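You operate a simulated robot arm through the tools that you are given. There is no shell and no other tool. Be economical: measure what you need, move in short steps, check, and stop when the job is done.

The job below is to be done with a simulated robot arm. You get a single attempt, and the scene is never put back.

JOB
Put two of the grey valve caps from the front of the wooden bench on the top of the short bench. Then put the nut from the top of the pale bench on the black roll. Then open the tank lid. Keep to this order.

The check looks at the end state, three seconds after you hand in, the way a careful person would. Anything else that was tipped, shoved, dropped, spilled or broken makes it a failure. A push-on lid holds only when it is set on centred and level and pressed home; a screw cap is set on level and turned clockwise until tight.

ROBOT AND FRAMES
A 7-joint arm with a two-finger gripper on a trunk, on a base that drives. Base frame: it is fixed to the floor where the robot stands at the start and does not move with it; the origin is under the middle of the robot, x ahead of it, y to its left, z up; the surface under the hand at the start is at about z = 0.8. Readings come in m, degrees, newtons and seconds.
With the tool pointing down near the work surface it reaches from about 0.3 to 0.8 m from the robot's upright axis, wherever it stands. Its first joint turns from -166.0 to 166.0 degrees. Places, roughly: black roll (6x6x3 cm) [-2.6, -3.7, 0.8]; nut [-2.5, -4.25, 0.75]; tank lid [-0.5, -6.6, 0.5]; top of the short bench [-2.7, 3.3, 0.8]. Payload 2.45 kg.
The tool frame sits at the grasp point between the pads (the TCP): z along the fingers, y along the line on which they close. The tips reach 0.027 m beyond it. Largest opening 0.08 m; the body of the gripper starts 0.054 m behind the TCP.
Orientation is told as [roll, pitch, yaw] about the base's x, y, z axes, in that order, counted from this pose: with the fingers straight down and closing along the base's y, the tool's x points along the base's -x, its y along +y and its z along -z.

CONTROLS
- The arm moves only by the tool apply_moves. Its argument "steps" is a list of rows, each a list of 7 numbers: the finger opening in cm, from 0 to 8, then the shift along the base's x, y, z in cm, then the turn, a rotation vector about the base's x, y, z in degrees. In form: [[jaw, x, y, z, rx, ry, rz], ...]. A call has 1 to 10 rows; each row shifts and turns the commanded pose from where the row before left it. Each row takes 0.2 s and may step no farther than 0.05 m and 8.6 degrees from the row before; otherwise, or with a gripper value out of range, the whole call is refused. A pose out of reach is approached as far as the arm can. The call stops where the force on the tool passes 40 N (or 10 N more than at its start, if that is more) or the arm is blocked; 0.2 s more then pass. The fingers move at their own pace (about 0.153 m/s each) and stop on an object; they squeeze with about 36 N. The grip force told is the motor's: it shows also when the fingers shut on nothing. Time passes only in rows, and 0.2 s behind the last, so rows that do not move let the fingers close. It gives the time, the measured TCP pose, the force on the tool (base axes), the opening and the grip force at its end, in the units of the frame above (readings bear some noise), with the torque about the TCP (base axes, N m) and any sound that the robot's microphone picked up.
- Cameras (640 x 400 px; columns grow to the right, rows downward): "scene" is now at [0.0399, 0.1639, 1.6037]; the picture's right is [0.38, -0.92, 0.00], its down [-0.81, -0.34, -0.47] and it looks along [0.44, 0.18, -0.88] (base axes); focal length 267 px, centre (320, 200). "wrist" rides on the gripper at [0.063, 0.013, -0.079] in the tool frame; the picture's right is [-0.19, 0.98, 0.00], its down [-0.72, -0.14, -0.68] and it looks along [-0.67, -0.13, 0.73] (tool axes); focal length 226 px, centre (320, 200).
- camera(camera): a new picture of that camera. It takes no simulated time.
- move_column(by): slides the trunk up (or, below 0, down) by that many m; the arm and the scene camera ride with it, the base frame stays. It gives what a move gives, with no picture.
- base_move(legs): drives the robot by 1 to 6 legs, each [ahead, turn to the left] in m and degrees, along the robot's own axes; the way and the turn of a leg run together, so that a leg with both is an arc; at most 1.5 m and 180 degrees a leg. The arm and the cameras ride along, it lands a little off, and it stops where it bumps. It gives what a move gives.
- pan_tilt(pan, tilt): turns the head with the scene camera to pan (to the left, within 120 degrees either way) and tilt (down, from -29 to 69), counted from straight ahead of the robot. It gives what a move gives.
- measure_at(camera, pixels): for up to 12 pixels [column, row] of the newest picture of that camera ("zoom" is the newest enlarged one), the place [x, y, z] in the base frame of the surface seen there, good to about 0.002 m. It takes no simulated time.
- inspect(camera, box): a new picture of the part [left, top, right, bottom] of that camera's present view, enlarged. It takes no simulated time.
- close_job(): hands the job in; it is judged then, once.

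Work in short steps. Measure before you move; look again where a grasp or a placing could have gone wrong, and mend it. You have 110 turns and 98 pictures in all, those below and enlarged ones among them. Open the gripper and draw the arm clear of the work before you hand the job in, unless the task says otherwise; then end with one line.

The tools are called after "Emit:" as name(argument=value, ...) on one line, values as JSON. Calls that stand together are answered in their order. apply_moves: Moves the arm, as the interface text tells. Its arguments: {"type":"object","properties":{"steps":{"type":"array"}},"required":["steps"]} The other tools are called the same way: move_column (by) slides the trunk up or down; base_move (legs) drives the base; pan_tilt (pan, tilt) turns the head that bears the scene camera; camera (camera) takes a picture; measure_at (camera, pixels) gives the place of the surface under pixels of a picture; inspect (camera, box) takes an enlarged picture of a part of a camera's view; close_job () hands the job in.

At the start:

```text
time_s: 0.0
position: [0.4705, 0.1996, 1.0352]
orientation: [0.0, 0.1, 0.3]
wrist_force: [-0.6, 0.4, 0.0]
moment: [-0.01, 0.03, 0.03]
width: 0.0802
gripper_force: 0.0
trunk travel left (down, up): [-0.25, 0.29]
robot x, y, heading: [0.001, 0.0001, 0.1]
head pan, tilt: [22.5, 61.7]
```

scene: 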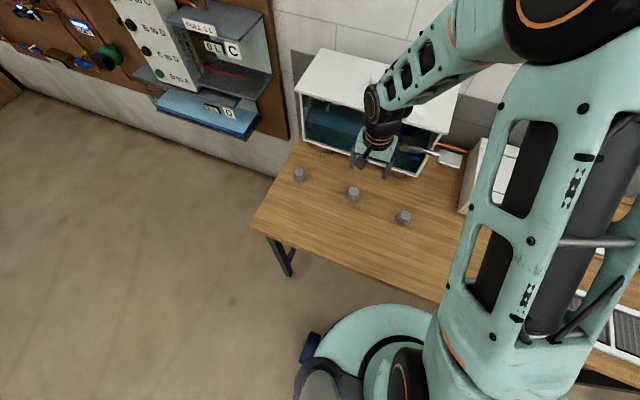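
wrist: 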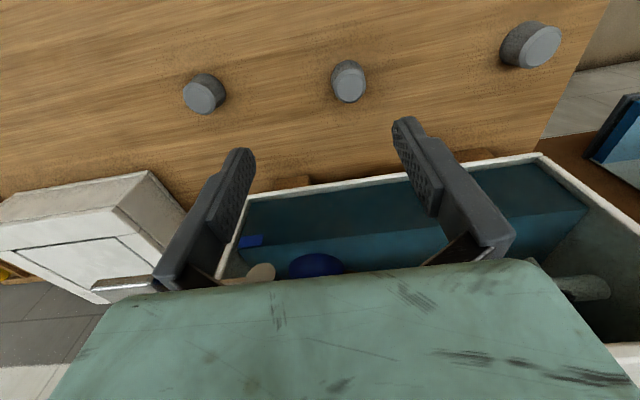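

The scene shows three grey caps at about (299,175), (353,194) and (403,218). I'll measure them and the bench around them.

Emit:
measure_at(camera="scene", pixels=[[299, 171], [353, 189], [403, 214], [299, 185], [353, 205], [403, 227], [270, 230], [345, 60], [315, 105]])

Emit:
measure_at(camera="wrist", pixels=[[540, 45], [350, 85], [200, 97], [345, 20], [430, 170], [250, 200]])

Emit:
inspect(camera="scene", box=[260, 130, 460, 255])

```text
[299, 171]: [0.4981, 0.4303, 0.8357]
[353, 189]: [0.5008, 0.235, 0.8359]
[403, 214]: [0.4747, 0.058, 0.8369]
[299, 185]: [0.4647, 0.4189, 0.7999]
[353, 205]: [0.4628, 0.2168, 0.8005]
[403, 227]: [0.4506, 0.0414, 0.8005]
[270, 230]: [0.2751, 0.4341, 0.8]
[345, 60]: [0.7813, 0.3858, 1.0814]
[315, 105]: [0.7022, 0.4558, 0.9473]
```

```text
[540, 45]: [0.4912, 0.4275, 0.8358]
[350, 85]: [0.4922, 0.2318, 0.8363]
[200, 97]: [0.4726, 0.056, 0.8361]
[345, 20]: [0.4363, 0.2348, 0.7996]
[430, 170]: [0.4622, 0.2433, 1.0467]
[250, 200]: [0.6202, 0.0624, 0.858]
```

```text
3.20 times, centred on (360, 192) of scene
```

zoom: 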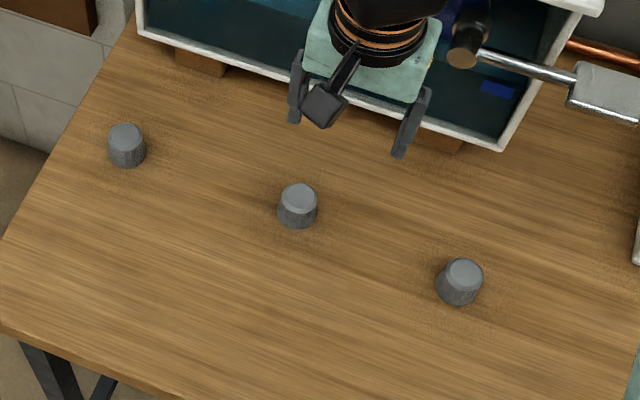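

The caps are about 3.6 cm tall. I'll measure the tops precisely.

Emit:
measure_at(camera="zoom", pixels=[[126, 132], [110, 130], [143, 134], [298, 192], [282, 190], [314, 195], [464, 267], [464, 278], [464, 260], [448, 265], [481, 270]])

```text
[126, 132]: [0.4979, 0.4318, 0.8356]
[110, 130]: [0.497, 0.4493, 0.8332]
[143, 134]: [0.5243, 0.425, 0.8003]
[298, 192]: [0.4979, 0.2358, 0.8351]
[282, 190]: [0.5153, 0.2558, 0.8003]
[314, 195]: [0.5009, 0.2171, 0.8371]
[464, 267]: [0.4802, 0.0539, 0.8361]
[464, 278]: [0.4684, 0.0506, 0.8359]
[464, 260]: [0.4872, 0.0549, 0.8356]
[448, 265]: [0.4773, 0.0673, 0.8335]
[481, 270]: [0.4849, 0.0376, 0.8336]
```

I'll go above the middle cap (0.497, 0.236) first and stop partway down.

Emit:
apply_moves(steps=[[8, 2.6, 3.6, 0, 0, 0, 0], [8, 0, 0, -4.5, 0, 0, 0], [8, 0, 0, -4.5, 0, 0, 0], [8, 0, 0, -3.5, 0, 0, 0], [8, 0, 0, 0, 0, 0, 0]])

Emit:
camera(camera="wrist")

```text
time_s: 1.2
position: [0.4994, 0.2371, 0.9086]
orientation: [0.0, 0.0, 0.4]
wrist_force: [0.3, -0.6, 0.6]
moment: [0.02, -0.02, -0.01]
width: 0.0801
gripper_force: 0.1
trunk travel left (down, up): [-0.25, 0.29]
robot x, y, heading: [-0.001, -0.002, 0.2]
head pan, tilt: [22.5, 61.7]
```

```text
94 pictures are left
```

wrist: 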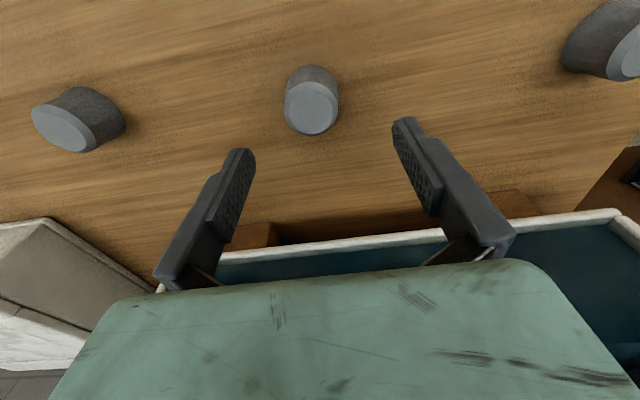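

I'll measure the cap top under the fingers from here.

Emit:
measure_at(camera="wrist", pixels=[[311, 108], [287, 108], [335, 106], [312, 86], [311, 130]])

```text
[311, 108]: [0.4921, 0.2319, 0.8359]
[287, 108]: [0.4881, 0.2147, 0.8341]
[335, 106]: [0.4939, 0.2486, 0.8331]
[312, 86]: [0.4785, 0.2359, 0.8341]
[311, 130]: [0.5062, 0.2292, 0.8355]
```

The centre is about (0.492, 0.232), so I'll shift slightly, descend to z≈0.832 and close.

Emit:
apply_moves(steps=[[8, -0.6, -0.4, 0, 0, 0, 0], [8, 0, 0, -4, 0, 0, 0], [8, 0, 0, -3.6, 0, 0, 0], [8, 0, 0, 0, 0, 0, 0], [2, 0, 0, 0, 0, 0, 0], [2, 0, 0, 0, 0, 0, 0], [2, 0, 0, 0, 0, 0, 0]])

```text
time_s: 2.1
position: [0.4904, 0.2345, 0.838]
orientation: [-0.1, 0.1, 0.5]
wrist_force: [-4.3, 0.9, 7.6]
moment: [0.34, 0.16, 0.32]
width: 0.0771
gripper_force: 0.1
trunk travel left (down, up): [-0.25, 0.29]
robot x, y, heading: [-0.0022, -0.0016, -0.0]
head pan, tilt: [22.5, 61.7]
stopped in row 4: the force on the tool passed its limit at 62 N (the readings are from after the stop); the commanded pose is now the measured one
```

The force limit tripped at z=0.838, so I'll look.

Emit:
camera(camera="wrist")

Emit:
inspect(camera="scene", box=[260, 130, 460, 255])

```text
93 pictures are left
```

wrist: 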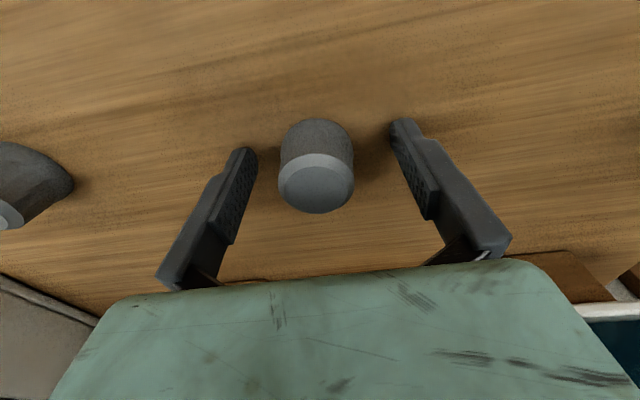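

```text
3.20 times, centred on (360, 192) of scene
```

zoom: 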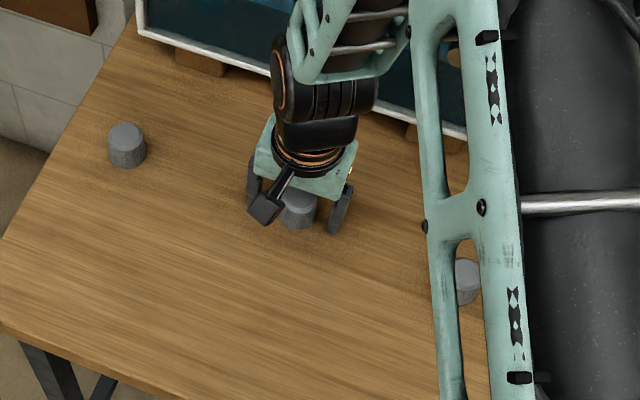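

The cap sits centred between the fingers; the tips probably overshot onto the bench. I'll close here.

Emit:
apply_moves(steps=[[8, 0, 0, 0, 0, 0, 0], [2, 0, 0, 0, 0, 0, 0], [2, 0, 0, 0, 0, 0, 0], [2, 0, 0, 0, 0, 0, 0]])

```text
time_s: 3.1
position: [0.4895, 0.2338, 0.8367]
orientation: [-0.1, 0.0, 0.5]
wrist_force: [-0.7, -0.2, -0.1]
moment: [0.01, 0.01, 0.02]
width: 0.0367
gripper_force: 35.5
trunk travel left (down, up): [-0.25, 0.29]
robot x, y, heading: [-0.0, -0.0022, 0.2]
head pan, tilt: [22.5, 61.7]
```

Cap held at 3.67 cm. I'll lift straight up and then retract.

Emit:
apply_moves(steps=[[2, 0, 0, 4, 0, 0, 0], [2, 0, 0, 5, 0, 0, 0], [2, 0, 0, 5, 0, 0, 0], [2, -2, 0, 4.5, 0, 0, 0], [2, -4, 0, 2.5, 0, 0, 0], [2, -4, 0, 2.5, 0, 0, 0], [2, -4, 0, 0, 0, 0, 0]])

Emit:
pan_tilt(pan=110, tilt=20)

Emit:
camera(camera="scene")

```text
time_s: 4.7
position: [0.3491, 0.2335, 1.0707]
orientation: [-0.1, 0.0, 0.2]
wrist_force: [0.3, 0.3, 0.2]
moment: [-0.01, 0.01, 0.0]
width: 0.0367
gripper_force: 36.1
trunk travel left (down, up): [-0.25, 0.29]
robot x, y, heading: [-0.0017, -0.0056, -0.4]
head pan, tilt: [22.5, 61.7]
```

```text
time_s: 6.3
position: [0.3496, 0.2328, 1.0702]
orientation: [-0.1, 0.1, 0.3]
wrist_force: [-0.4, 0.9, -0.8]
moment: [0.02, 0.0, 0.0]
width: 0.0366
gripper_force: 36.2
trunk travel left (down, up): [-0.25, 0.29]
robot x, y, heading: [-0.0015, -0.0007, -0.3]
head pan, tilt: [110.0, 20.0]
```

```text
91 pictures are left
```

scene: 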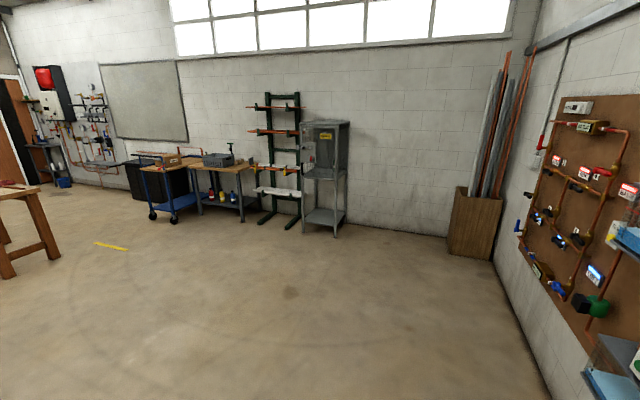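

There's a bench at about (220,170) and a blue cart at (170,170). I'll enlarge and measure them.

Emit:
inspect(camera="scene", box=[120, 120, 360, 270])

Emit:
measure_at(camera="scene", pixels=[[245, 168], [220, 164], [195, 168], [165, 166], [325, 150], [50, 260], [270, 225], [110, 245]])

```text
2.67 times, centred on (240, 195) of scene
```

zoom: 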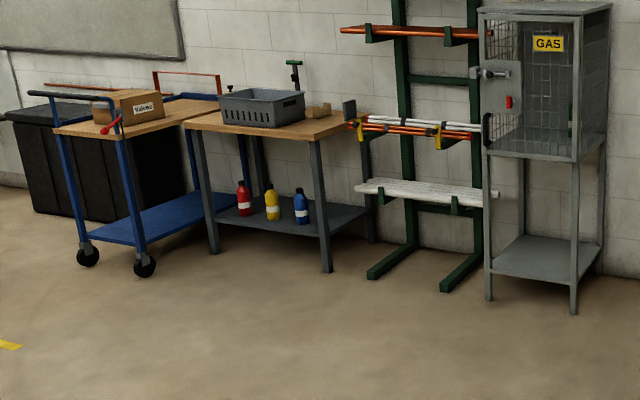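

```text
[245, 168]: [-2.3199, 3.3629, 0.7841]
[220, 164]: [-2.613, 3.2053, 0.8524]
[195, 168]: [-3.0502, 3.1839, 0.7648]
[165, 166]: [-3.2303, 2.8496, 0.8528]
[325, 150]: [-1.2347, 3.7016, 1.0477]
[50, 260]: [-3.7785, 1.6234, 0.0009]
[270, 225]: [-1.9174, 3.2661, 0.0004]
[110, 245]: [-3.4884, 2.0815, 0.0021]
```

The short bench is the grey-legged one. I'll measure its top edges and what's on it.

Emit:
measure_at(camera="zoom", pixels=[[187, 124], [318, 137], [340, 122], [250, 128], [295, 128], [220, 115], [285, 125], [304, 110], [318, 108], [220, 92], [210, 250], [326, 270]])

```text
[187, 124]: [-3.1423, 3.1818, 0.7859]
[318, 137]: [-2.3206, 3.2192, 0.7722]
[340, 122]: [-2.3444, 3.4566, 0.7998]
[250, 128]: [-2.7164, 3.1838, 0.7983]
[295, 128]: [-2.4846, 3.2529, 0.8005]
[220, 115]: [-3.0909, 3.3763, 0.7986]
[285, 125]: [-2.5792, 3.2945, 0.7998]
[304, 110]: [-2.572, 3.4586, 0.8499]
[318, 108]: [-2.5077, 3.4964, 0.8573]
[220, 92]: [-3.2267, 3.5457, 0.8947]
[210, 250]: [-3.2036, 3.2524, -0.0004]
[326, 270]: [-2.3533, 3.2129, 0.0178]
```

The bench top is at z=0.80 with a free front-right area around (-2.45, 3.3). I'll back off, turn and drive to about (-2.45, 2.6), facing +y.

Emit:
base_move(legs=[[-0.3, 0], [0, 128.5], [1.5, 0], [1.5, 0], [0.35, 0], [0, -38.5]])

Emit:
pan_tilt(pan=-20, tilt=50)

Emit:
camera(camera="scene")

```text
time_s: 31.4
position: [-2.6736, 2.8454, 1.0697]
orientation: [-0.1, 0.1, 91.5]
wrist_force: [-0.2, 0.9, -0.4]
moment: [0.03, 0.01, 0.0]
width: 0.0365
gripper_force: 36.1
trunk travel left (down, up): [-0.25, 0.29]
robot x, y, heading: [-2.4296, 2.499, 90.6]
head pan, tilt: [110.0, 20.0]
```

```text
time_s: 33.5
position: [-2.6735, 2.845, 1.071]
orientation: [-0.1, 0.0, 91.6]
wrist_force: [-0.2, -0.4, 0.3]
moment: [0.02, 0.0, -0.01]
width: 0.0366
gripper_force: 36.0
trunk travel left (down, up): [-0.25, 0.29]
robot x, y, heading: [-2.4348, 2.4992, 90.6]
head pan, tilt: [-20.0, 50.0]
```

```text
89 pictures are left
```

scene: 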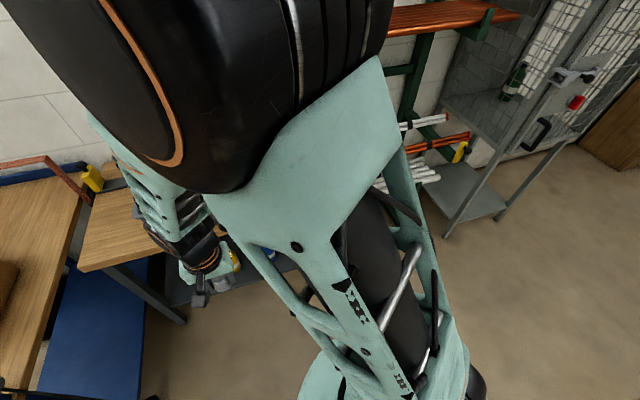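

The arm blocks the scene view. I'll drive 0.15 m ahead, move the tool toward the free area and use the wrist camera.

Emit:
base_move(legs=[[0.15, 0]])

Emit:
apply_moves(steps=[[2, 4.5, 0, 0, 0, 0, 0], [2, 4.5, 0, 0, 0, 0, 0], [2, 4.5, 0, 0, 0, 0, 0], [2, 4.5, 0, 0, 0, 0, 0], [2, 2, 4, 0, 0, 0, 0], [2, 0, 4, 0, 0, 0, 0]])

Emit:
camera(camera="wrist")

Emit:
camera(camera="scene")

```text
time_s: 34.9
position: [-2.6799, 2.9928, 1.0701]
orientation: [-0.1, 0.2, 91.9]
wrist_force: [-0.3, 0.1, -0.2]
moment: [-0.02, 0.02, 0.02]
width: 0.0364
gripper_force: 36.0
trunk travel left (down, up): [-0.25, 0.29]
robot x, y, heading: [-2.4368, 2.6491, 91.5]
head pan, tilt: [-20.0, 50.0]
```

```text
time_s: 36.3
position: [-2.4764, 3.0717, 1.0731]
orientation: [-0.2, 0.2, 91.8]
wrist_force: [-0.5, -0.6, 0.3]
moment: [0.01, 0.0, 0.02]
width: 0.0362
gripper_force: 35.8
trunk travel left (down, up): [-0.25, 0.29]
robot x, y, heading: [-2.4335, 2.645, 91.5]
head pan, tilt: [-20.0, 50.0]
```

```text
88 pictures are left
```

wrist: 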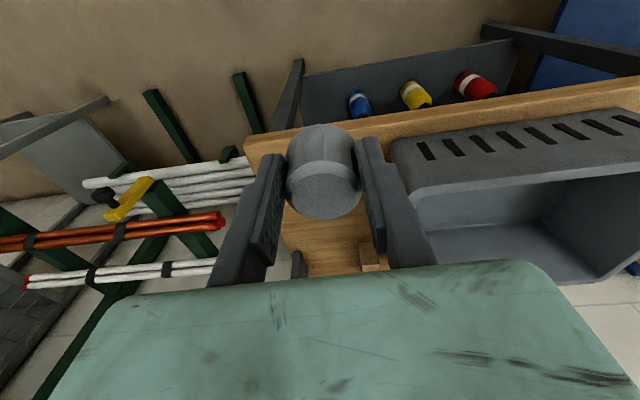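

```text
87 pictures are left
```

scene: 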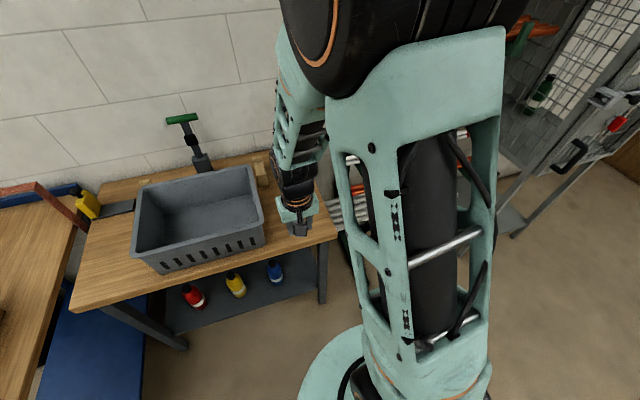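

The scene view now shows the crate and the free strip to its right. I'll measure the layout.

Emit:
measure_at(camera="scene", pixels=[[265, 240], [265, 210], [250, 167], [335, 238], [322, 188], [300, 245], [280, 215], [260, 172], [268, 187], [100, 260], [75, 308], [150, 270]])

Emit:
measure_at(camera="wrist", pixels=[[392, 155], [425, 225], [375, 245], [260, 160], [268, 145], [385, 130], [330, 250], [300, 260]])

```text
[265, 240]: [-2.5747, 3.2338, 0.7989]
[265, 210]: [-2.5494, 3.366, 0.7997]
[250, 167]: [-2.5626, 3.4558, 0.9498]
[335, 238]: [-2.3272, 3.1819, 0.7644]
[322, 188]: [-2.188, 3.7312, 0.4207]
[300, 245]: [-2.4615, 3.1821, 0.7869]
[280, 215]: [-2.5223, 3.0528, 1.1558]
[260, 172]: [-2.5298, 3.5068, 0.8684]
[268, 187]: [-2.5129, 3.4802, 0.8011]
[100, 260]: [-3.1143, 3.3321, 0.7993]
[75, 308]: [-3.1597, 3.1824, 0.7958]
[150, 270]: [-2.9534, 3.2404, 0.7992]
```

```text
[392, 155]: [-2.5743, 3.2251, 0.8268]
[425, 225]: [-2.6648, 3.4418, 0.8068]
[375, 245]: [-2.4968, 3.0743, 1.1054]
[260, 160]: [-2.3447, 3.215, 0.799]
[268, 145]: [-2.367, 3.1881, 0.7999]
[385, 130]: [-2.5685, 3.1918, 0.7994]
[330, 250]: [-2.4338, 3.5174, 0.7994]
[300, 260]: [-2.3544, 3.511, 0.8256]
```

The free strip is x -2.56…-2.33, y 3.18…3.48. I'll carry the first cap over (-2.44, 3.36).

Emit:
apply_moves(steps=[[2, 3.6, 3, 0, 0, 0, 0], [2, 0, 4.8, 0, 0, 0, 0], [2, 0, 4.8, 0, 0, 0, 0], [2, 0, 4.8, 0, 0, 0, 0], [2, 0, 4.8, 0, 0, 0, 0], [2, 0, 4.8, 0, 0, 0, 0], [2, 0, 1.8, -4, 0, 0, 0], [2, 0, 0, -4.5, 0, 0, 0], [2, 0, 0, -4.5, 0, 0, 0], [2, 0, 0, -4, 0, 0, 0]])

Emit:
camera(camera="wrist")

```text
time_s: 38.5
position: [-2.4456, 3.3634, 0.9021]
orientation: [-0.1, 0.0, 92.0]
wrist_force: [0.0, 0.0, -0.7]
moment: [-0.02, 0.02, -0.02]
width: 0.0364
gripper_force: 35.6
trunk travel left (down, up): [-0.25, 0.29]
robot x, y, heading: [-2.4358, 2.6464, 91.7]
head pan, tilt: [-20.0, 50.0]
```

```text
86 pictures are left
```

wrist: 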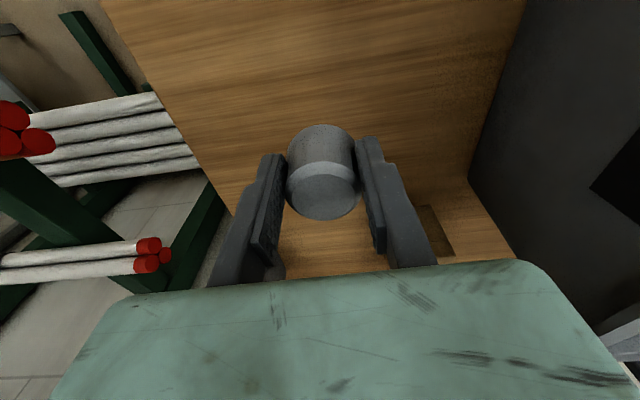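

Clear all round. I'll lower gently to z≈0.838, let it settle, open to 7 cm and rise.

Emit:
apply_moves(steps=[[2, 0, 0, -3, 0, 0, 0], [2, 0, 0, -2, 0, 0, 0], [2, 0, 0, -0.8, 0, 0, 0], [2, 0, 0, -0.4, 0, 0, 0], [2, 0, 0, -0.2, 0, 0, 0], [2, 0, 0, 0, 0, 0, 0]])

```text
time_s: 39.9
position: [-2.4423, 3.3598, 0.8371]
orientation: [-0.1, 0.1, 91.8]
wrist_force: [-0.3, 0.4, -0.4]
moment: [-0.02, -0.01, -0.01]
width: 0.0365
gripper_force: 35.6
trunk travel left (down, up): [-0.25, 0.29]
robot x, y, heading: [-2.437, 2.646, 91.3]
head pan, tilt: [-20.0, 50.0]
```

Nearly at contact; I'll creep 2 mm more, open and rise.

Emit:
apply_moves(steps=[[2, 0, 0, -0.1, 0, 0, 0], [2, 0, 0, -0.1, 0, 0, 0], [7, 0, 0, 0, 0, 0, 0], [7, 0, 0, 0, 0, 0, 0], [7, 0, 0, 3, 0, 0, 0], [7, 0, 0, 4.5, 0, 0, 0], [7, 0, 0, 4.5, 0, 0, 0], [7, 0, 0, 4.5, 0, 0, 0], [7, 0, -3, 4, 0, 0, 0]])

Emit:
camera(camera="wrist")

```text
time_s: 41.9
position: [-2.4419, 3.3271, 1.0417]
orientation: [-0.1, -0.1, 91.8]
wrist_force: [1.1, 1.0, 0.2]
moment: [0.03, 0.01, 0.01]
width: 0.0697
gripper_force: 0.0
trunk travel left (down, up): [-0.25, 0.29]
robot x, y, heading: [-2.4325, 2.6484, 91.7]
head pan, tilt: [-20.0, 50.0]
```

```text
85 pictures are left
```

wrist: 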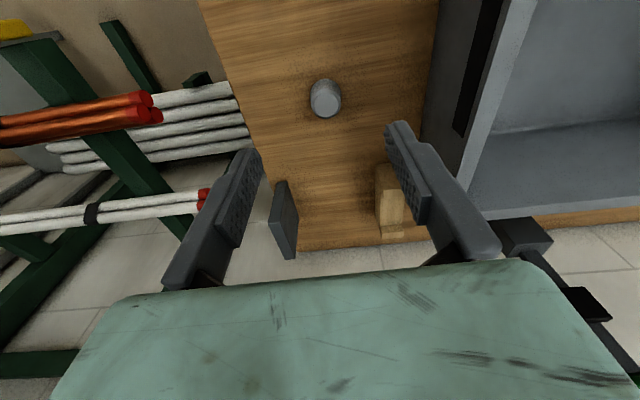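

First cap stands well. I'll retract the arm and drive back to before the wooden bench.

Emit:
apply_moves(steps=[[7, 0, -4.5, 2, 0, 0, 0], [7, 0, -4.8, 0, 0, 0, 0], [7, 0, -4.8, 0, 0, 0, 0], [7, 0, -4.8, 0, 0, 0, 0], [7, 0, -4.8, 0, 0, 0, 0], [7, 0, -4.8, 0, 0, 0, 0], [7, 0, -2, 0, 0, 0, 0]])

Emit:
base_move(legs=[[-0.15, 0], [0, -141.2], [1.5, 0], [1.5, 0], [0.284, 0], [0, 49.6]])

Emit:
pan_tilt(pan=22, tilt=55)

Emit:
camera(camera="scene")

```text
time_s: 43.5
position: [-2.4459, 3.0212, 1.0565]
orientation: [0.0, 0.1, 92.0]
wrist_force: [-0.4, 0.3, -0.1]
moment: [0.0, -0.01, 0.01]
width: 0.0699
gripper_force: 0.1
trunk travel left (down, up): [-0.25, 0.29]
robot x, y, heading: [-2.4343, 2.6488, 91.4]
head pan, tilt: [-20.0, 50.0]
```

```text
time_s: 68.8
position: [-0.1565, -0.177, 1.0577]
orientation: [-0.1, 0.1, -5.2]
wrist_force: [0.6, 0.1, 0.4]
moment: [0.02, 0.06, 0.01]
width: 0.0704
gripper_force: 0.1
trunk travel left (down, up): [-0.25, 0.29]
robot x, y, heading: [-0.5264, -0.1407, -5.4]
head pan, tilt: [-20.0, 50.0]
```

```text
time_s: 69.9
position: [-0.1554, -0.1768, 1.0572]
orientation: [0.0, 0.1, -5.2]
wrist_force: [-1.2, 0.1, -0.6]
moment: [0.0, -0.04, 0.02]
width: 0.0698
gripper_force: 0.1
trunk travel left (down, up): [-0.25, 0.29]
robot x, y, heading: [-0.5286, -0.1424, -5.6]
head pan, tilt: [22.0, 55.0]
```

```text
84 pictures are left
```

scene: 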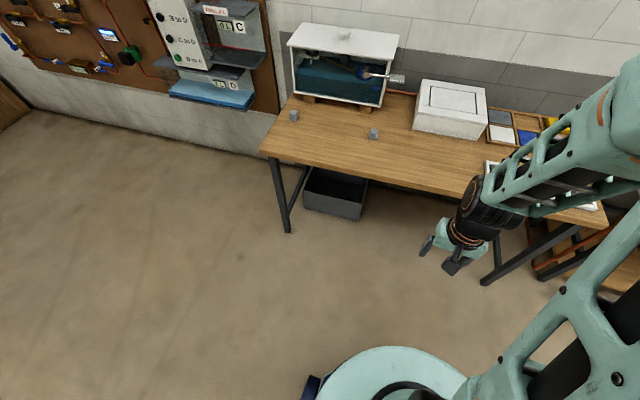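

Both remaining caps stand undisturbed. I'll drive to about (0, 0.05) facing the bench.

Emit:
base_move(legs=[[0, 25.5], [0.55, 0], [0, -20]])

Emit:
camera(camera="wrist")

```text
time_s: 75.5
position: [0.3578, 0.0392, 1.0574]
orientation: [-0.1, 0.2, -0.1]
wrist_force: [-0.6, 0.1, 0.0]
moment: [0.04, -0.01, -0.02]
width: 0.0699
gripper_force: 0.0
trunk travel left (down, up): [-0.25, 0.29]
robot x, y, heading: [-0.015, 0.0415, -0.6]
head pan, tilt: [22.0, 55.0]
```

```text
83 pictures are left
```

wrist: 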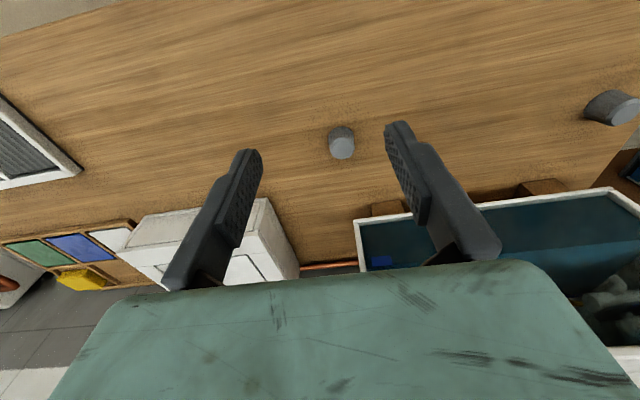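

The nearer cap is at (342,148). I'll move above (0.475, 0.053) and lower to z≈0.91.

Emit:
apply_moves(steps=[[8, 4.5, 0.7, 0, 0, 0, 0], [8, 4.5, 0.7, 0, 0, 0, 0], [8, 2.5, 0, -4, 0, 0, 0], [8, 0, 0, -4.5, 0, 0, 0], [8, 0, 0, -4, 0, 0, 0], [8, 0, 0, -2.2, 0, 0, 0], [8, 0, 0, 0, 0, 0, 0]])

Emit:
camera(camera="wrist")

```text
time_s: 77.1
position: [0.4738, 0.0547, 0.9083]
orientation: [-0.2, 0.0, -0.1]
wrist_force: [-0.1, -0.8, 0.8]
moment: [-0.02, -0.02, 0.03]
width: 0.0801
gripper_force: 0.1
trunk travel left (down, up): [-0.25, 0.29]
robot x, y, heading: [-0.0147, 0.0445, -0.6]
head pan, tilt: [22.0, 55.0]
```

```text
82 pictures are left
```

wrist: 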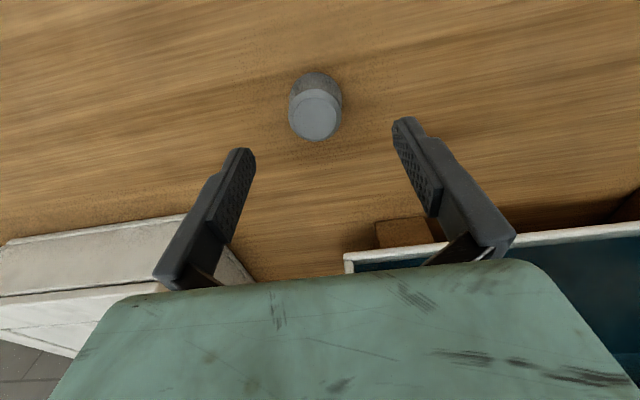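

Emit:
measure_at(camera="wrist", pixels=[[315, 114], [291, 113], [340, 112], [316, 92], [315, 136]])

```text
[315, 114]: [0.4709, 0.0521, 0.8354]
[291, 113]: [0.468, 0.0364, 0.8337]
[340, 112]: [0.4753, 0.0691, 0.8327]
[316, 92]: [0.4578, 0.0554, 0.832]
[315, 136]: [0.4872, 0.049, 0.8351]
```

The centre is about (0.472, 0.053), so it's aligned. I'll descend to z≈0.837 and close.

Emit:
apply_moves(steps=[[8, -0.2, -0.2, -3.5, 0, 0, 0], [8, 0, 0, -2.5, 0, 0, 0], [8, 0, 0, -1, 0, 0, 0], [8, 0, 0, 0, 0, 0, 0], [2, 0, 0, 0, 0, 0, 0], [2, 0, 0, 0, 0, 0, 0], [2, 0, 0, 0, 0, 0, 0]])

```text
time_s: 78.7
position: [0.473, 0.0536, 0.8374]
orientation: [-0.1, 0.1, -0.1]
wrist_force: [0.2, -0.8, 1.1]
moment: [-0.03, 0.0, 0.0]
width: 0.038
gripper_force: 36.0
trunk travel left (down, up): [-0.25, 0.29]
robot x, y, heading: [-0.0153, 0.0426, -0.8]
head pan, tilt: [22.0, 55.0]
```

Held at 3.8 cm. I'll lift, retract and drive again to the short bench.

Emit:
apply_moves(steps=[[2, 0, 0, 4, 0, 0, 0], [2, 0, 0, 5, 0, 0, 0], [2, 0, 0, 5, 0, 0, 0], [2, -2, 0, 4.5, 0, 0, 0], [2, -4, 0, 2.5, 0, 0, 0], [2, -4, 0, 1.5, 0, 0, 0], [2, -2, 0, 0, 0, 0, 0]])

Emit:
base_move(legs=[[-0.3, 0], [0, 131], [1.5, 0], [1.5, 0], [0.285, 0], [0, -40.3]])

Emit:
pan_tilt(pan=10, tilt=45)

Emit:
camera(camera="wrist")

Emit:
camera(camera="scene")

```text
time_s: 80.3
position: [0.3496, 0.0566, 1.0642]
orientation: [-0.1, 0.0, -0.1]
wrist_force: [0.5, 0.5, 0.1]
moment: [-0.02, -0.02, 0.01]
width: 0.038
gripper_force: 36.4
trunk travel left (down, up): [-0.25, 0.29]
robot x, y, heading: [-0.0158, 0.0449, -0.6]
head pan, tilt: [22.0, 55.0]
```

```text
time_s: 105.5
position: [-2.3117, 3.0278, 1.0626]
orientation: [-0.1, 0.1, 84.9]
wrist_force: [0.4, -0.1, 0.5]
moment: [0.02, -0.04, 0.01]
width: 0.0365
gripper_force: 36.1
trunk travel left (down, up): [-0.25, 0.29]
robot x, y, heading: [-2.3296, 2.6622, 84.1]
head pan, tilt: [22.0, 55.0]
```

```text
time_s: 106.3
position: [-2.3115, 3.0276, 1.0629]
orientation: [-0.1, 0.1, 84.9]
wrist_force: [0.3, -0.5, 0.0]
moment: [-0.01, 0.02, -0.03]
width: 0.0362
gripper_force: 36.0
trunk travel left (down, up): [-0.25, 0.29]
robot x, y, heading: [-2.3279, 2.6607, 84.4]
head pan, tilt: [10.0, 45.0]
```

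```text
81 pictures are left
```

wrist: 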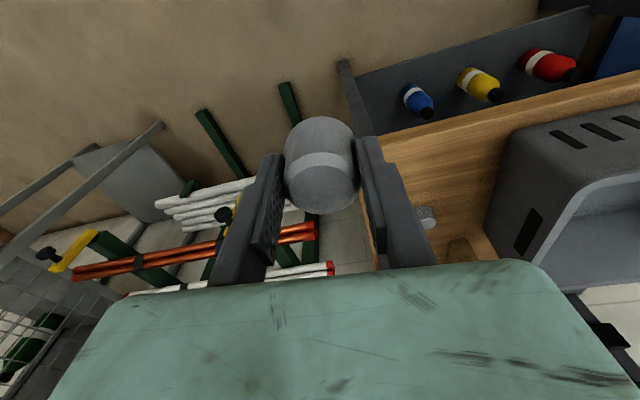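

```text
80 pictures are left
```

scene: 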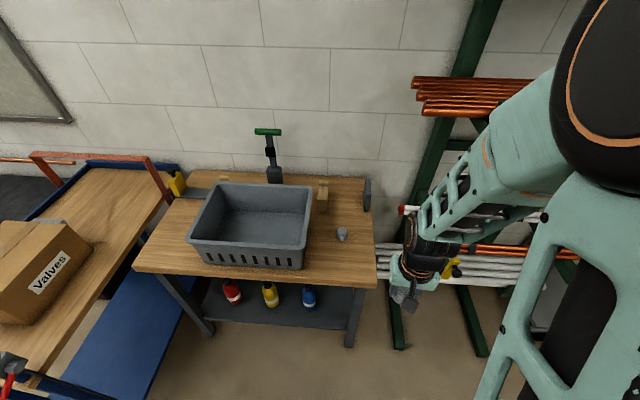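

The first cap stands at (342,235). The held cap looks slightly different from the first, so I'll enlarge it and measure.

Emit:
inspect(camera="wrist", box=[230, 90, 430, 230])

Emit:
measure_at(camera="scene", pixels=[[342, 232], [342, 243], [310, 262], [377, 275], [340, 265], [362, 210], [370, 230]])

Emit:
inspect(camera="scene", box=[320, 200, 480, 320])

```text
2.86 times, centred on (330, 160) of wrist
```

zoom: 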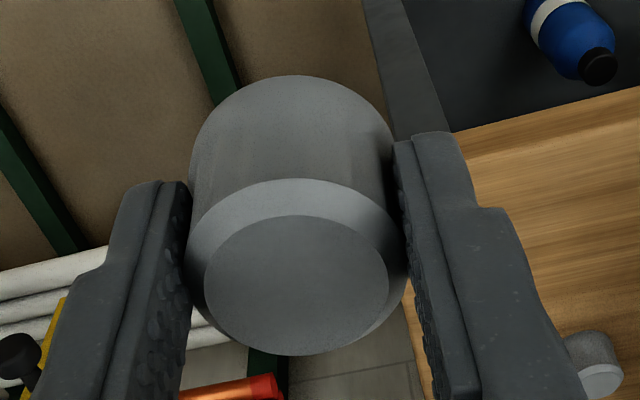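

```text
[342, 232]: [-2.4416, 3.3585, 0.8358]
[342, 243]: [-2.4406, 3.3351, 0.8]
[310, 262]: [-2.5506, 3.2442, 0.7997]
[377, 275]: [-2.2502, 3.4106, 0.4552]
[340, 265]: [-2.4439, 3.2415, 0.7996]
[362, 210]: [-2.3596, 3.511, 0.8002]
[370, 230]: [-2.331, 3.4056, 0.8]
```

```text
3.33 times, centred on (400, 260) of scene
```

zoom: 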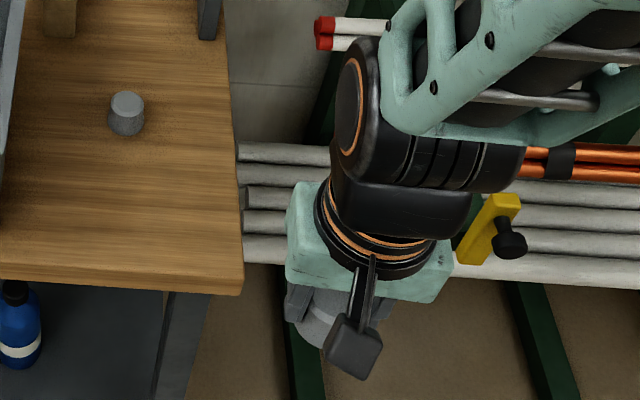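

I'll measure the tilt of the held cap's top face.

Emit:
measure_at(camera="wrist", pixels=[[322, 190], [322, 170], [322, 208], [295, 190], [349, 190], [322, 158], [322, 140], [322, 122]])

```text
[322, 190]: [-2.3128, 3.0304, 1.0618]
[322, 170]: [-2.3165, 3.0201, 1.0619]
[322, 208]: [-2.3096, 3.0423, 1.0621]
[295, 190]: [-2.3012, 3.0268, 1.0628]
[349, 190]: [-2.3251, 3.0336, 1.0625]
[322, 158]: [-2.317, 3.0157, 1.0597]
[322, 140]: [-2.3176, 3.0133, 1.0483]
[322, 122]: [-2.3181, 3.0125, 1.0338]
```

The cap is level with its top at TCP height. I'll move to above (-2.44, 3.247).

Emit:
apply_moves(steps=[[2, -3.2, 3.6, 0, 0, 0, 0], [2, -3.2, 3.6, 0, 0, 0, 0], [2, -3.2, 3.6, 0, 0, 0, 0], [2, -3.2, 3.6, 0, 0, 0, 0], [2, 0, 3.6, 0, 0, 0, 0], [2, 0, 3.7, -3, 0, 0, 0], [2, 0, 0, -4.5, 0, 0, 0], [2, 0, 0, -4.5, 0, 0, 0], [2, 0, 0, -4, 0, 0, 0], [2, 0, 0, 0, 0, 0, 0]])

Emit:
camera(camera="wrist")

```text
time_s: 108.5
position: [-2.4419, 3.2438, 0.9047]
orientation: [-0.1, 0.0, 84.8]
wrist_force: [0.4, 0.6, 0.3]
moment: [0.0, 0.0, -0.04]
width: 0.0365
gripper_force: 35.9
trunk travel left (down, up): [-0.25, 0.29]
robot x, y, heading: [-2.3289, 2.6628, 84.6]
head pan, tilt: [10.0, 45.0]
```

```text
77 pictures are left
```

wrist: 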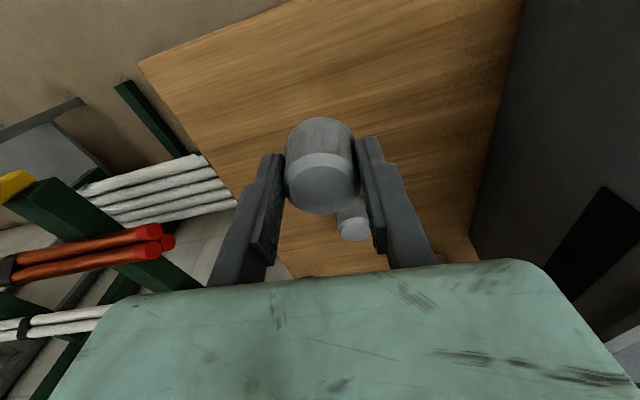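

The spot is clear and the first cap is beyond it at (350,218). I'll lower to contact, release and rise.

Emit:
apply_moves(steps=[[2, 0, 0, -3, 0, 0, 0], [2, 0, 0, -2.3, 0, 0, 0], [2, 0, 0, -0.8, 0, 0, 0], [2, 0, 0, -0.5, 0, 0, 0], [2, 0, 0, -0.3, 0, 0, 0], [7, 0, 0, 0, 0, 0, 0], [7, 0, 0, 0, 0, 0, 0], [7, 0, 0, 3, 0, 0, 0], [7, 0, 0, 4.5, 0, 0, 0], [7, 0, 0, 4.5, 0, 0, 0]])

Emit:
apply_moves(steps=[[7, 0, 0, 4.5, 0, 0, 0], [7, 0, -3, 4, 0, 0, 0], [7, 0, -4.5, 2, 0, 0, 0], [7, 0, -4.5, 0, 0, 0, 0], [7, 3, -4, 0, 0, 0, 0], [7, 3, -4, 0, 0, 0, 0], [7, 4, -1, 0, 0, 0, 0]])

Emit:
camera(camera="scene")

```text
time_s: 110.7
position: [-2.4371, 3.2426, 0.9539]
orientation: [-0.1, 0.2, 84.9]
wrist_force: [0.0, 0.1, -0.9]
moment: [0.0, 0.03, 0.0]
width: 0.0703
gripper_force: 0.1
trunk travel left (down, up): [-0.25, 0.29]
robot x, y, heading: [-2.3323, 2.6641, 84.6]
head pan, tilt: [10.0, 45.0]
```

```text
time_s: 112.3
position: [-2.3393, 3.033, 1.0614]
orientation: [-0.1, 0.0, 85.0]
wrist_force: [0.5, -0.7, -0.1]
moment: [-0.01, 0.01, 0.01]
width: 0.0698
gripper_force: 0.1
trunk travel left (down, up): [-0.25, 0.29]
robot x, y, heading: [-2.3294, 2.6591, 84.4]
head pan, tilt: [10.0, 45.0]
```

```text
76 pictures are left
```

scene: 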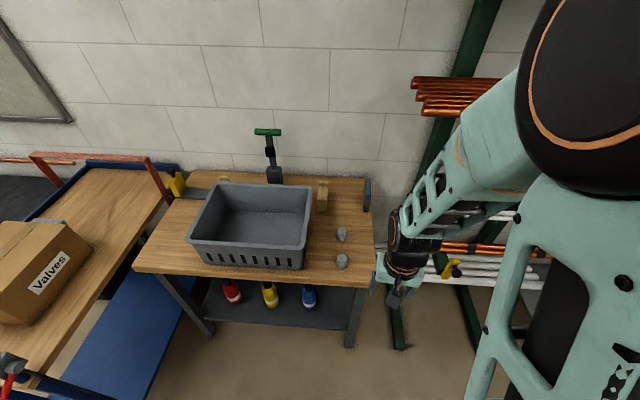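

Both caps stand on the short bench. Next I'll back off, turn toward -y and look along the way.

Emit:
base_move(legs=[[-0.25, 0], [0, -174]])

Emit:
pan_tilt(pan=0, tilt=15)

Emit:
camera(camera="scene")

```text
time_s: 121.3
position: [-2.2935, 2.0434, 1.0616]
orientation: [-0.1, 0.1, -87.0]
wrist_force: [0.3, 0.2, -0.1]
moment: [-0.01, -0.02, 0.05]
width: 0.07
gripper_force: 0.0
trunk travel left (down, up): [-0.25, 0.29]
robot x, y, heading: [-2.3541, 2.4129, -87.5]
head pan, tilt: [10.0, 45.0]
```

```text
time_s: 122.3
position: [-2.2923, 2.0439, 1.0632]
orientation: [-0.2, 0.1, -87.0]
wrist_force: [-0.4, 0.4, -0.6]
moment: [0.02, 0.04, -0.02]
width: 0.0702
gripper_force: 0.1
trunk travel left (down, up): [-0.25, 0.29]
robot x, y, heading: [-2.3526, 2.4082, -87.6]
head pan, tilt: [0.0, 15.0]
```

```text
75 pictures are left
```

scene: 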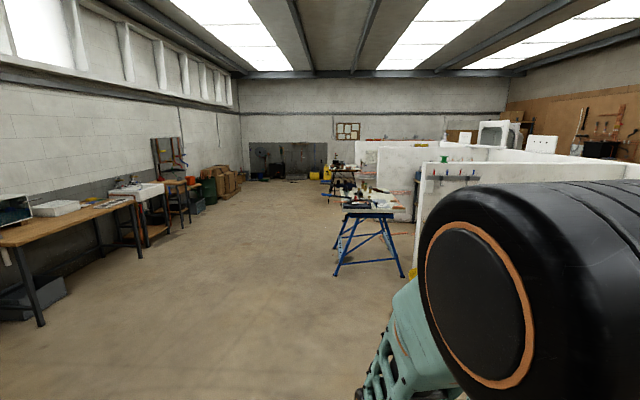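

Emit:
inspect(camera="scene", box=[240, 130, 480, 280])

Emit:
measure_at(camera="scene", pixels=[[335, 276], [405, 276], [335, 249], [370, 212], [375, 190], [415, 230], [345, 167], [420, 200], [300, 181], [155, 187], [180, 182]])

```text
2.67 times, centred on (360, 205) of scene
```

zoom: 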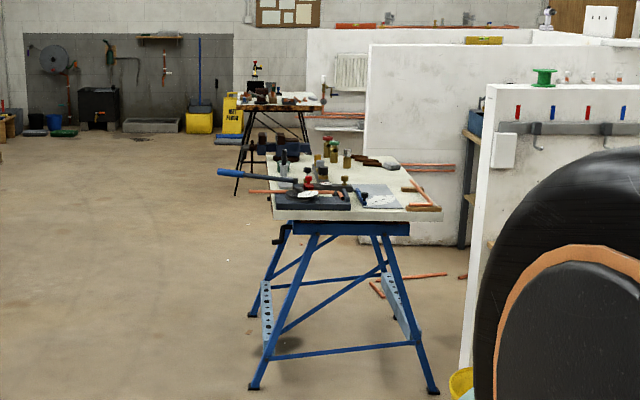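

```text
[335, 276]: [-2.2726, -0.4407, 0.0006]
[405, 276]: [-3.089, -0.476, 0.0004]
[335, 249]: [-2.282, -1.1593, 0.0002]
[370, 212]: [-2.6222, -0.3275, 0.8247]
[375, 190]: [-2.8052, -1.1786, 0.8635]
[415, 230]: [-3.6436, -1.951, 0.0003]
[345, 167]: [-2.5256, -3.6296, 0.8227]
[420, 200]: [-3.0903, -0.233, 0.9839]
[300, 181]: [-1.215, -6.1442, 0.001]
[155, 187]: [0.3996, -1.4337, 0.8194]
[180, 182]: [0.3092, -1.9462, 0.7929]
```

The blue folding bench stands at x<-2.25, y -0.4…-1.2. I'll skirt it along x≈-1.6 to about y=-3 and look.

Emit:
base_move(legs=[[0, 14.9], [1.3, 0], [1.22, 0], [0, -17.3], [1.5, 0], [1.3, 0]])

Emit:
pan_tilt(pan=-45, tilt=25)

Emit:
camera(camera="scene")

```text
time_s: 149.9
position: [-1.5618, -3.2177, 1.0618]
orientation: [-0.1, 0.1, -87.6]
wrist_force: [0.0, 0.4, -0.7]
moment: [-0.01, 0.02, 0.01]
width: 0.0698
gripper_force: 0.1
trunk travel left (down, up): [-0.25, 0.29]
robot x, y, heading: [-1.624, -2.8503, -88.1]
head pan, tilt: [0.0, 15.0]
```

```text
time_s: 151.0
position: [-1.5616, -3.2187, 1.062]
orientation: [-0.2, 0.2, -87.7]
wrist_force: [0.3, 0.2, -0.1]
moment: [0.02, 0.05, 0.01]
width: 0.0701
gripper_force: 0.0
trunk travel left (down, up): [-0.25, 0.29]
robot x, y, heading: [-1.6131, -2.8507, -88.3]
head pan, tilt: [-45.0, 25.0]
```

```text
73 pictures are left
```

scene: 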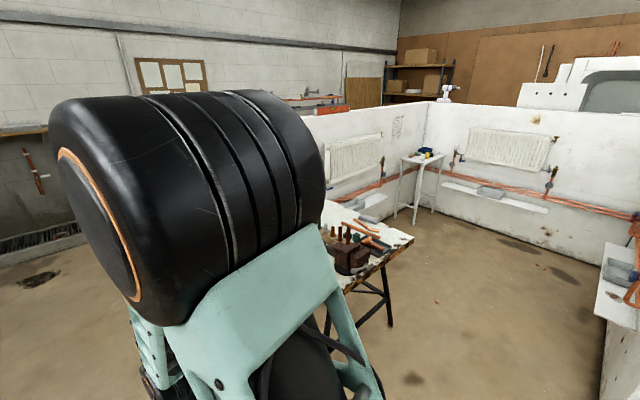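

The arm blocks the view. I'll turn to face -x so the bench is ahead-left, and look again.

Emit:
base_move(legs=[[0.3, 0], [0, -91.7]])

Emit:
pan_tilt(pan=35, tilt=30)

Emit:
camera(camera="scene")

```text
time_s: 157.0
position: [-1.9774, -3.21, 1.0618]
orientation: [-0.1, 0.0, -178.1]
wrist_force: [0.2, 0.8, -0.4]
moment: [-0.02, 0.01, -0.01]
width: 0.0699
gripper_force: 0.1
trunk travel left (down, up): [-0.25, 0.29]
robot x, y, heading: [-1.6085, -3.1602, -179.0]
head pan, tilt: [-45.0, 25.0]
```

```text
time_s: 158.5
position: [-1.9775, -3.2089, 1.0627]
orientation: [-0.1, 0.2, -178.2]
wrist_force: [-0.7, 0.5, 0.7]
moment: [0.02, -0.02, 0.02]
width: 0.07
gripper_force: 0.1
trunk travel left (down, up): [-0.25, 0.29]
robot x, y, heading: [-1.6082, -3.1554, -178.9]
head pan, tilt: [35.0, 30.0]
```

```text
72 pictures are left
```

scene: 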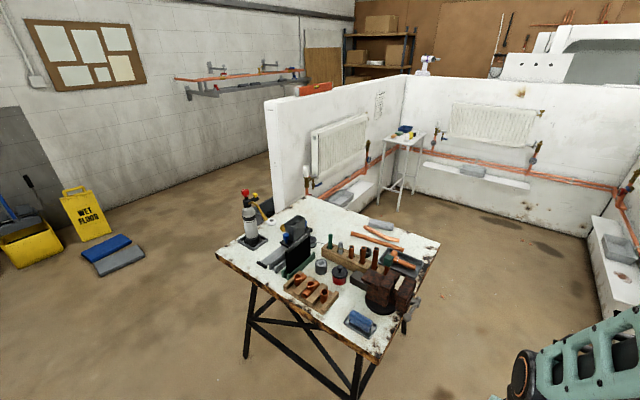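

The pale bench is now in clear view. I'll enlarge its top.

Emit:
inspect(camera="scene", box=[210, 180, 450, 350])

Emit:
measure_at(camera="scene", pixels=[[217, 253], [377, 360], [440, 243], [310, 196], [250, 242], [320, 266], [339, 270], [310, 290], [360, 323], [295, 245]])

```text
2.35 times, centred on (330, 265) of scene
```

zoom: 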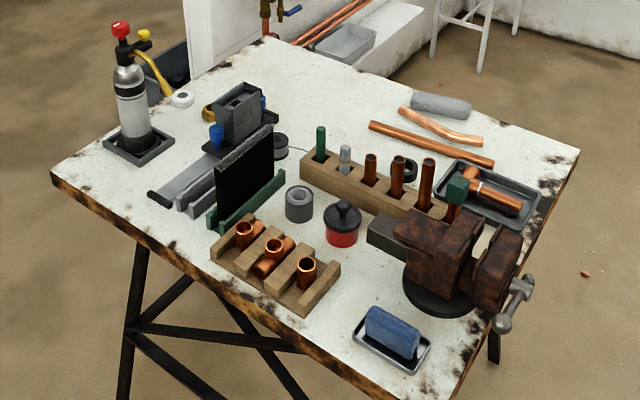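

```text
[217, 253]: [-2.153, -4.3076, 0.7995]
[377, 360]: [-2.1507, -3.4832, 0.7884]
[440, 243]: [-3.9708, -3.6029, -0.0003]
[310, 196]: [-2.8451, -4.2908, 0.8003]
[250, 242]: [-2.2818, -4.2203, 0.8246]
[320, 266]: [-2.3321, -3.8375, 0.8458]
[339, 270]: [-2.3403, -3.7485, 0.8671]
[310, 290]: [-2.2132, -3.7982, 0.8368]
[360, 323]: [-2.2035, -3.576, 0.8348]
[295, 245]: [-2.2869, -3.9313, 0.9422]
```

I'll measure the candidates: the white ring at (181,98), grey ring (298,200), black rings (280,147) and (404,168).

Emit:
measure_at(camera="zoom", pixels=[[181, 98], [298, 195], [280, 143], [404, 168], [340, 215], [210, 112], [440, 102], [185, 120], [276, 155], [310, 215], [330, 165], [240, 100]])

Emit:
inspect(camera="scene", box=[265, 200, 345, 250])

Emit:
inspect(camera="scene", box=[315, 225, 435, 300])

```text
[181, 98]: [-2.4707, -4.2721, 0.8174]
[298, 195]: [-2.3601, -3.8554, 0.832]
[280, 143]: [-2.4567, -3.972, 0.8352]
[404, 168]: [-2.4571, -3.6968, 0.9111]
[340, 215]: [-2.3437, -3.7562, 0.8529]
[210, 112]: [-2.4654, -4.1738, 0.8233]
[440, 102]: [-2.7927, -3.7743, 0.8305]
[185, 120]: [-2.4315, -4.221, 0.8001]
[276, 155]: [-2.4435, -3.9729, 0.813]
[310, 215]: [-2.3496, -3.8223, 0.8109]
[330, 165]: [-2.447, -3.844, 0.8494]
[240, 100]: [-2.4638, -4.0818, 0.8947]
```

```text
8.00 times, centred on (305, 225) of scene
```

zoom: 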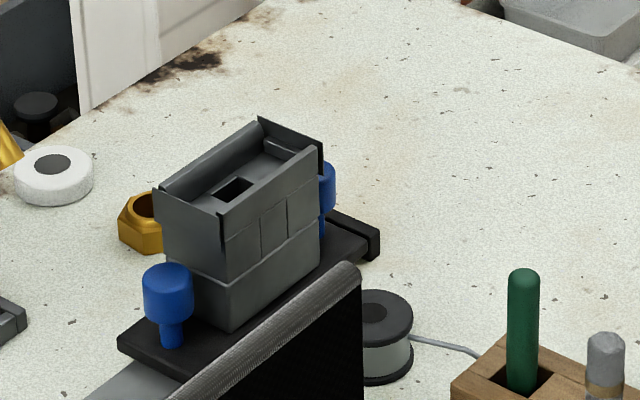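

```text
5.33 times, centred on (375, 262) of scene
```

zoom: 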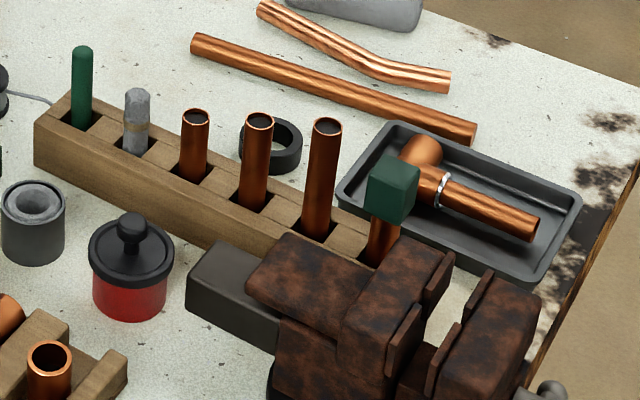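

The nut is the brass hex nut behind the grey machine and the black roll is the black ring behind the tubes. I'll measure both plus obstacle heights, then raise the trunk.

Emit:
measure_at(camera="zoom", pixels=[[246, 140], [270, 125], [298, 150], [325, 123], [258, 118], [195, 112], [82, 48], [470, 100], [395, 160], [440, 260]])

Emit:
measure_at(camera="scene", pixels=[[245, 191], [256, 196], [248, 215], [269, 207], [280, 228], [282, 229], [281, 226], [300, 215], [265, 110], [275, 205], [291, 222]])

Emit:
move_column(by=0.2)

Emit:
base_move(legs=[[0, 89], [0.8, 0], [0, -90]])

Emit:
pan_tilt(pan=10, tilt=45)

Emit:
camera(camera="scene")

```text
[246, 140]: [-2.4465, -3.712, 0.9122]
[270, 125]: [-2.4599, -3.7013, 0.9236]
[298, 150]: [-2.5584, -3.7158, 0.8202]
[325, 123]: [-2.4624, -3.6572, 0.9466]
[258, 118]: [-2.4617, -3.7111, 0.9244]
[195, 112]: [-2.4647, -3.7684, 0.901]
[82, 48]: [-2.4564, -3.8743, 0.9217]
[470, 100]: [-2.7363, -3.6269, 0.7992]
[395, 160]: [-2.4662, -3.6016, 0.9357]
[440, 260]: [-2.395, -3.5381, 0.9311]
```

```text
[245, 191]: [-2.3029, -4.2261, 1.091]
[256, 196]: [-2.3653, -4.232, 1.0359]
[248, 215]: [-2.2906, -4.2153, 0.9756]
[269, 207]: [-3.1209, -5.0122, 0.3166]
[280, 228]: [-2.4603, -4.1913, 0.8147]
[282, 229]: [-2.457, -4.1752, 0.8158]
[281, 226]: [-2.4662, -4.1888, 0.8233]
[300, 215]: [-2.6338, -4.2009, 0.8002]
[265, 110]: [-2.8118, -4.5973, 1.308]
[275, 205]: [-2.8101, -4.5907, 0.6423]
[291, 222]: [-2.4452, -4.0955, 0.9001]
```

```text
time_s: 160.7
position: [-1.977, -3.2094, 1.2616]
orientation: [-0.1, 0.1, -178.2]
wrist_force: [0.0, -0.4, 0.1]
moment: [-0.02, 0.02, -0.01]
width: 0.07
gripper_force: 0.0
trunk travel left (down, up): [-0.45, 0.09]
robot x, y, heading: [-1.612, -3.157, -178.6]
head pan, tilt: [35.0, 30.0]
```

```text
time_s: 172.7
position: [-1.9806, -3.9661, 1.2614]
orientation: [0.0, 0.0, -180.0]
wrist_force: [0.1, -0.4, 0.2]
moment: [0.0, -0.03, -0.02]
width: 0.0701
gripper_force: 0.0
trunk travel left (down, up): [-0.45, 0.09]
robot x, y, heading: [-1.6132, -3.925, 179.5]
head pan, tilt: [35.0, 30.0]
```

```text
time_s: 173.6
position: [-1.9807, -3.9656, 1.2615]
orientation: [0.0, 0.1, -180.1]
wrist_force: [-0.1, 0.0, 0.1]
moment: [0.05, -0.02, -0.02]
width: 0.07
gripper_force: 0.0
trunk travel left (down, up): [-0.45, 0.09]
robot x, y, heading: [-1.6146, -3.9249, 179.5]
head pan, tilt: [10.0, 45.0]
```

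```text
68 pictures are left
```

scene: 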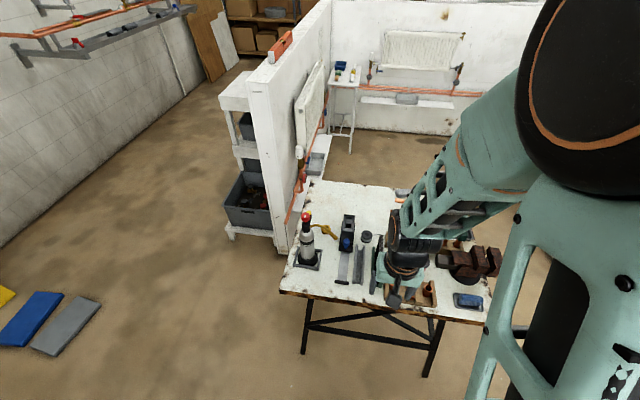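

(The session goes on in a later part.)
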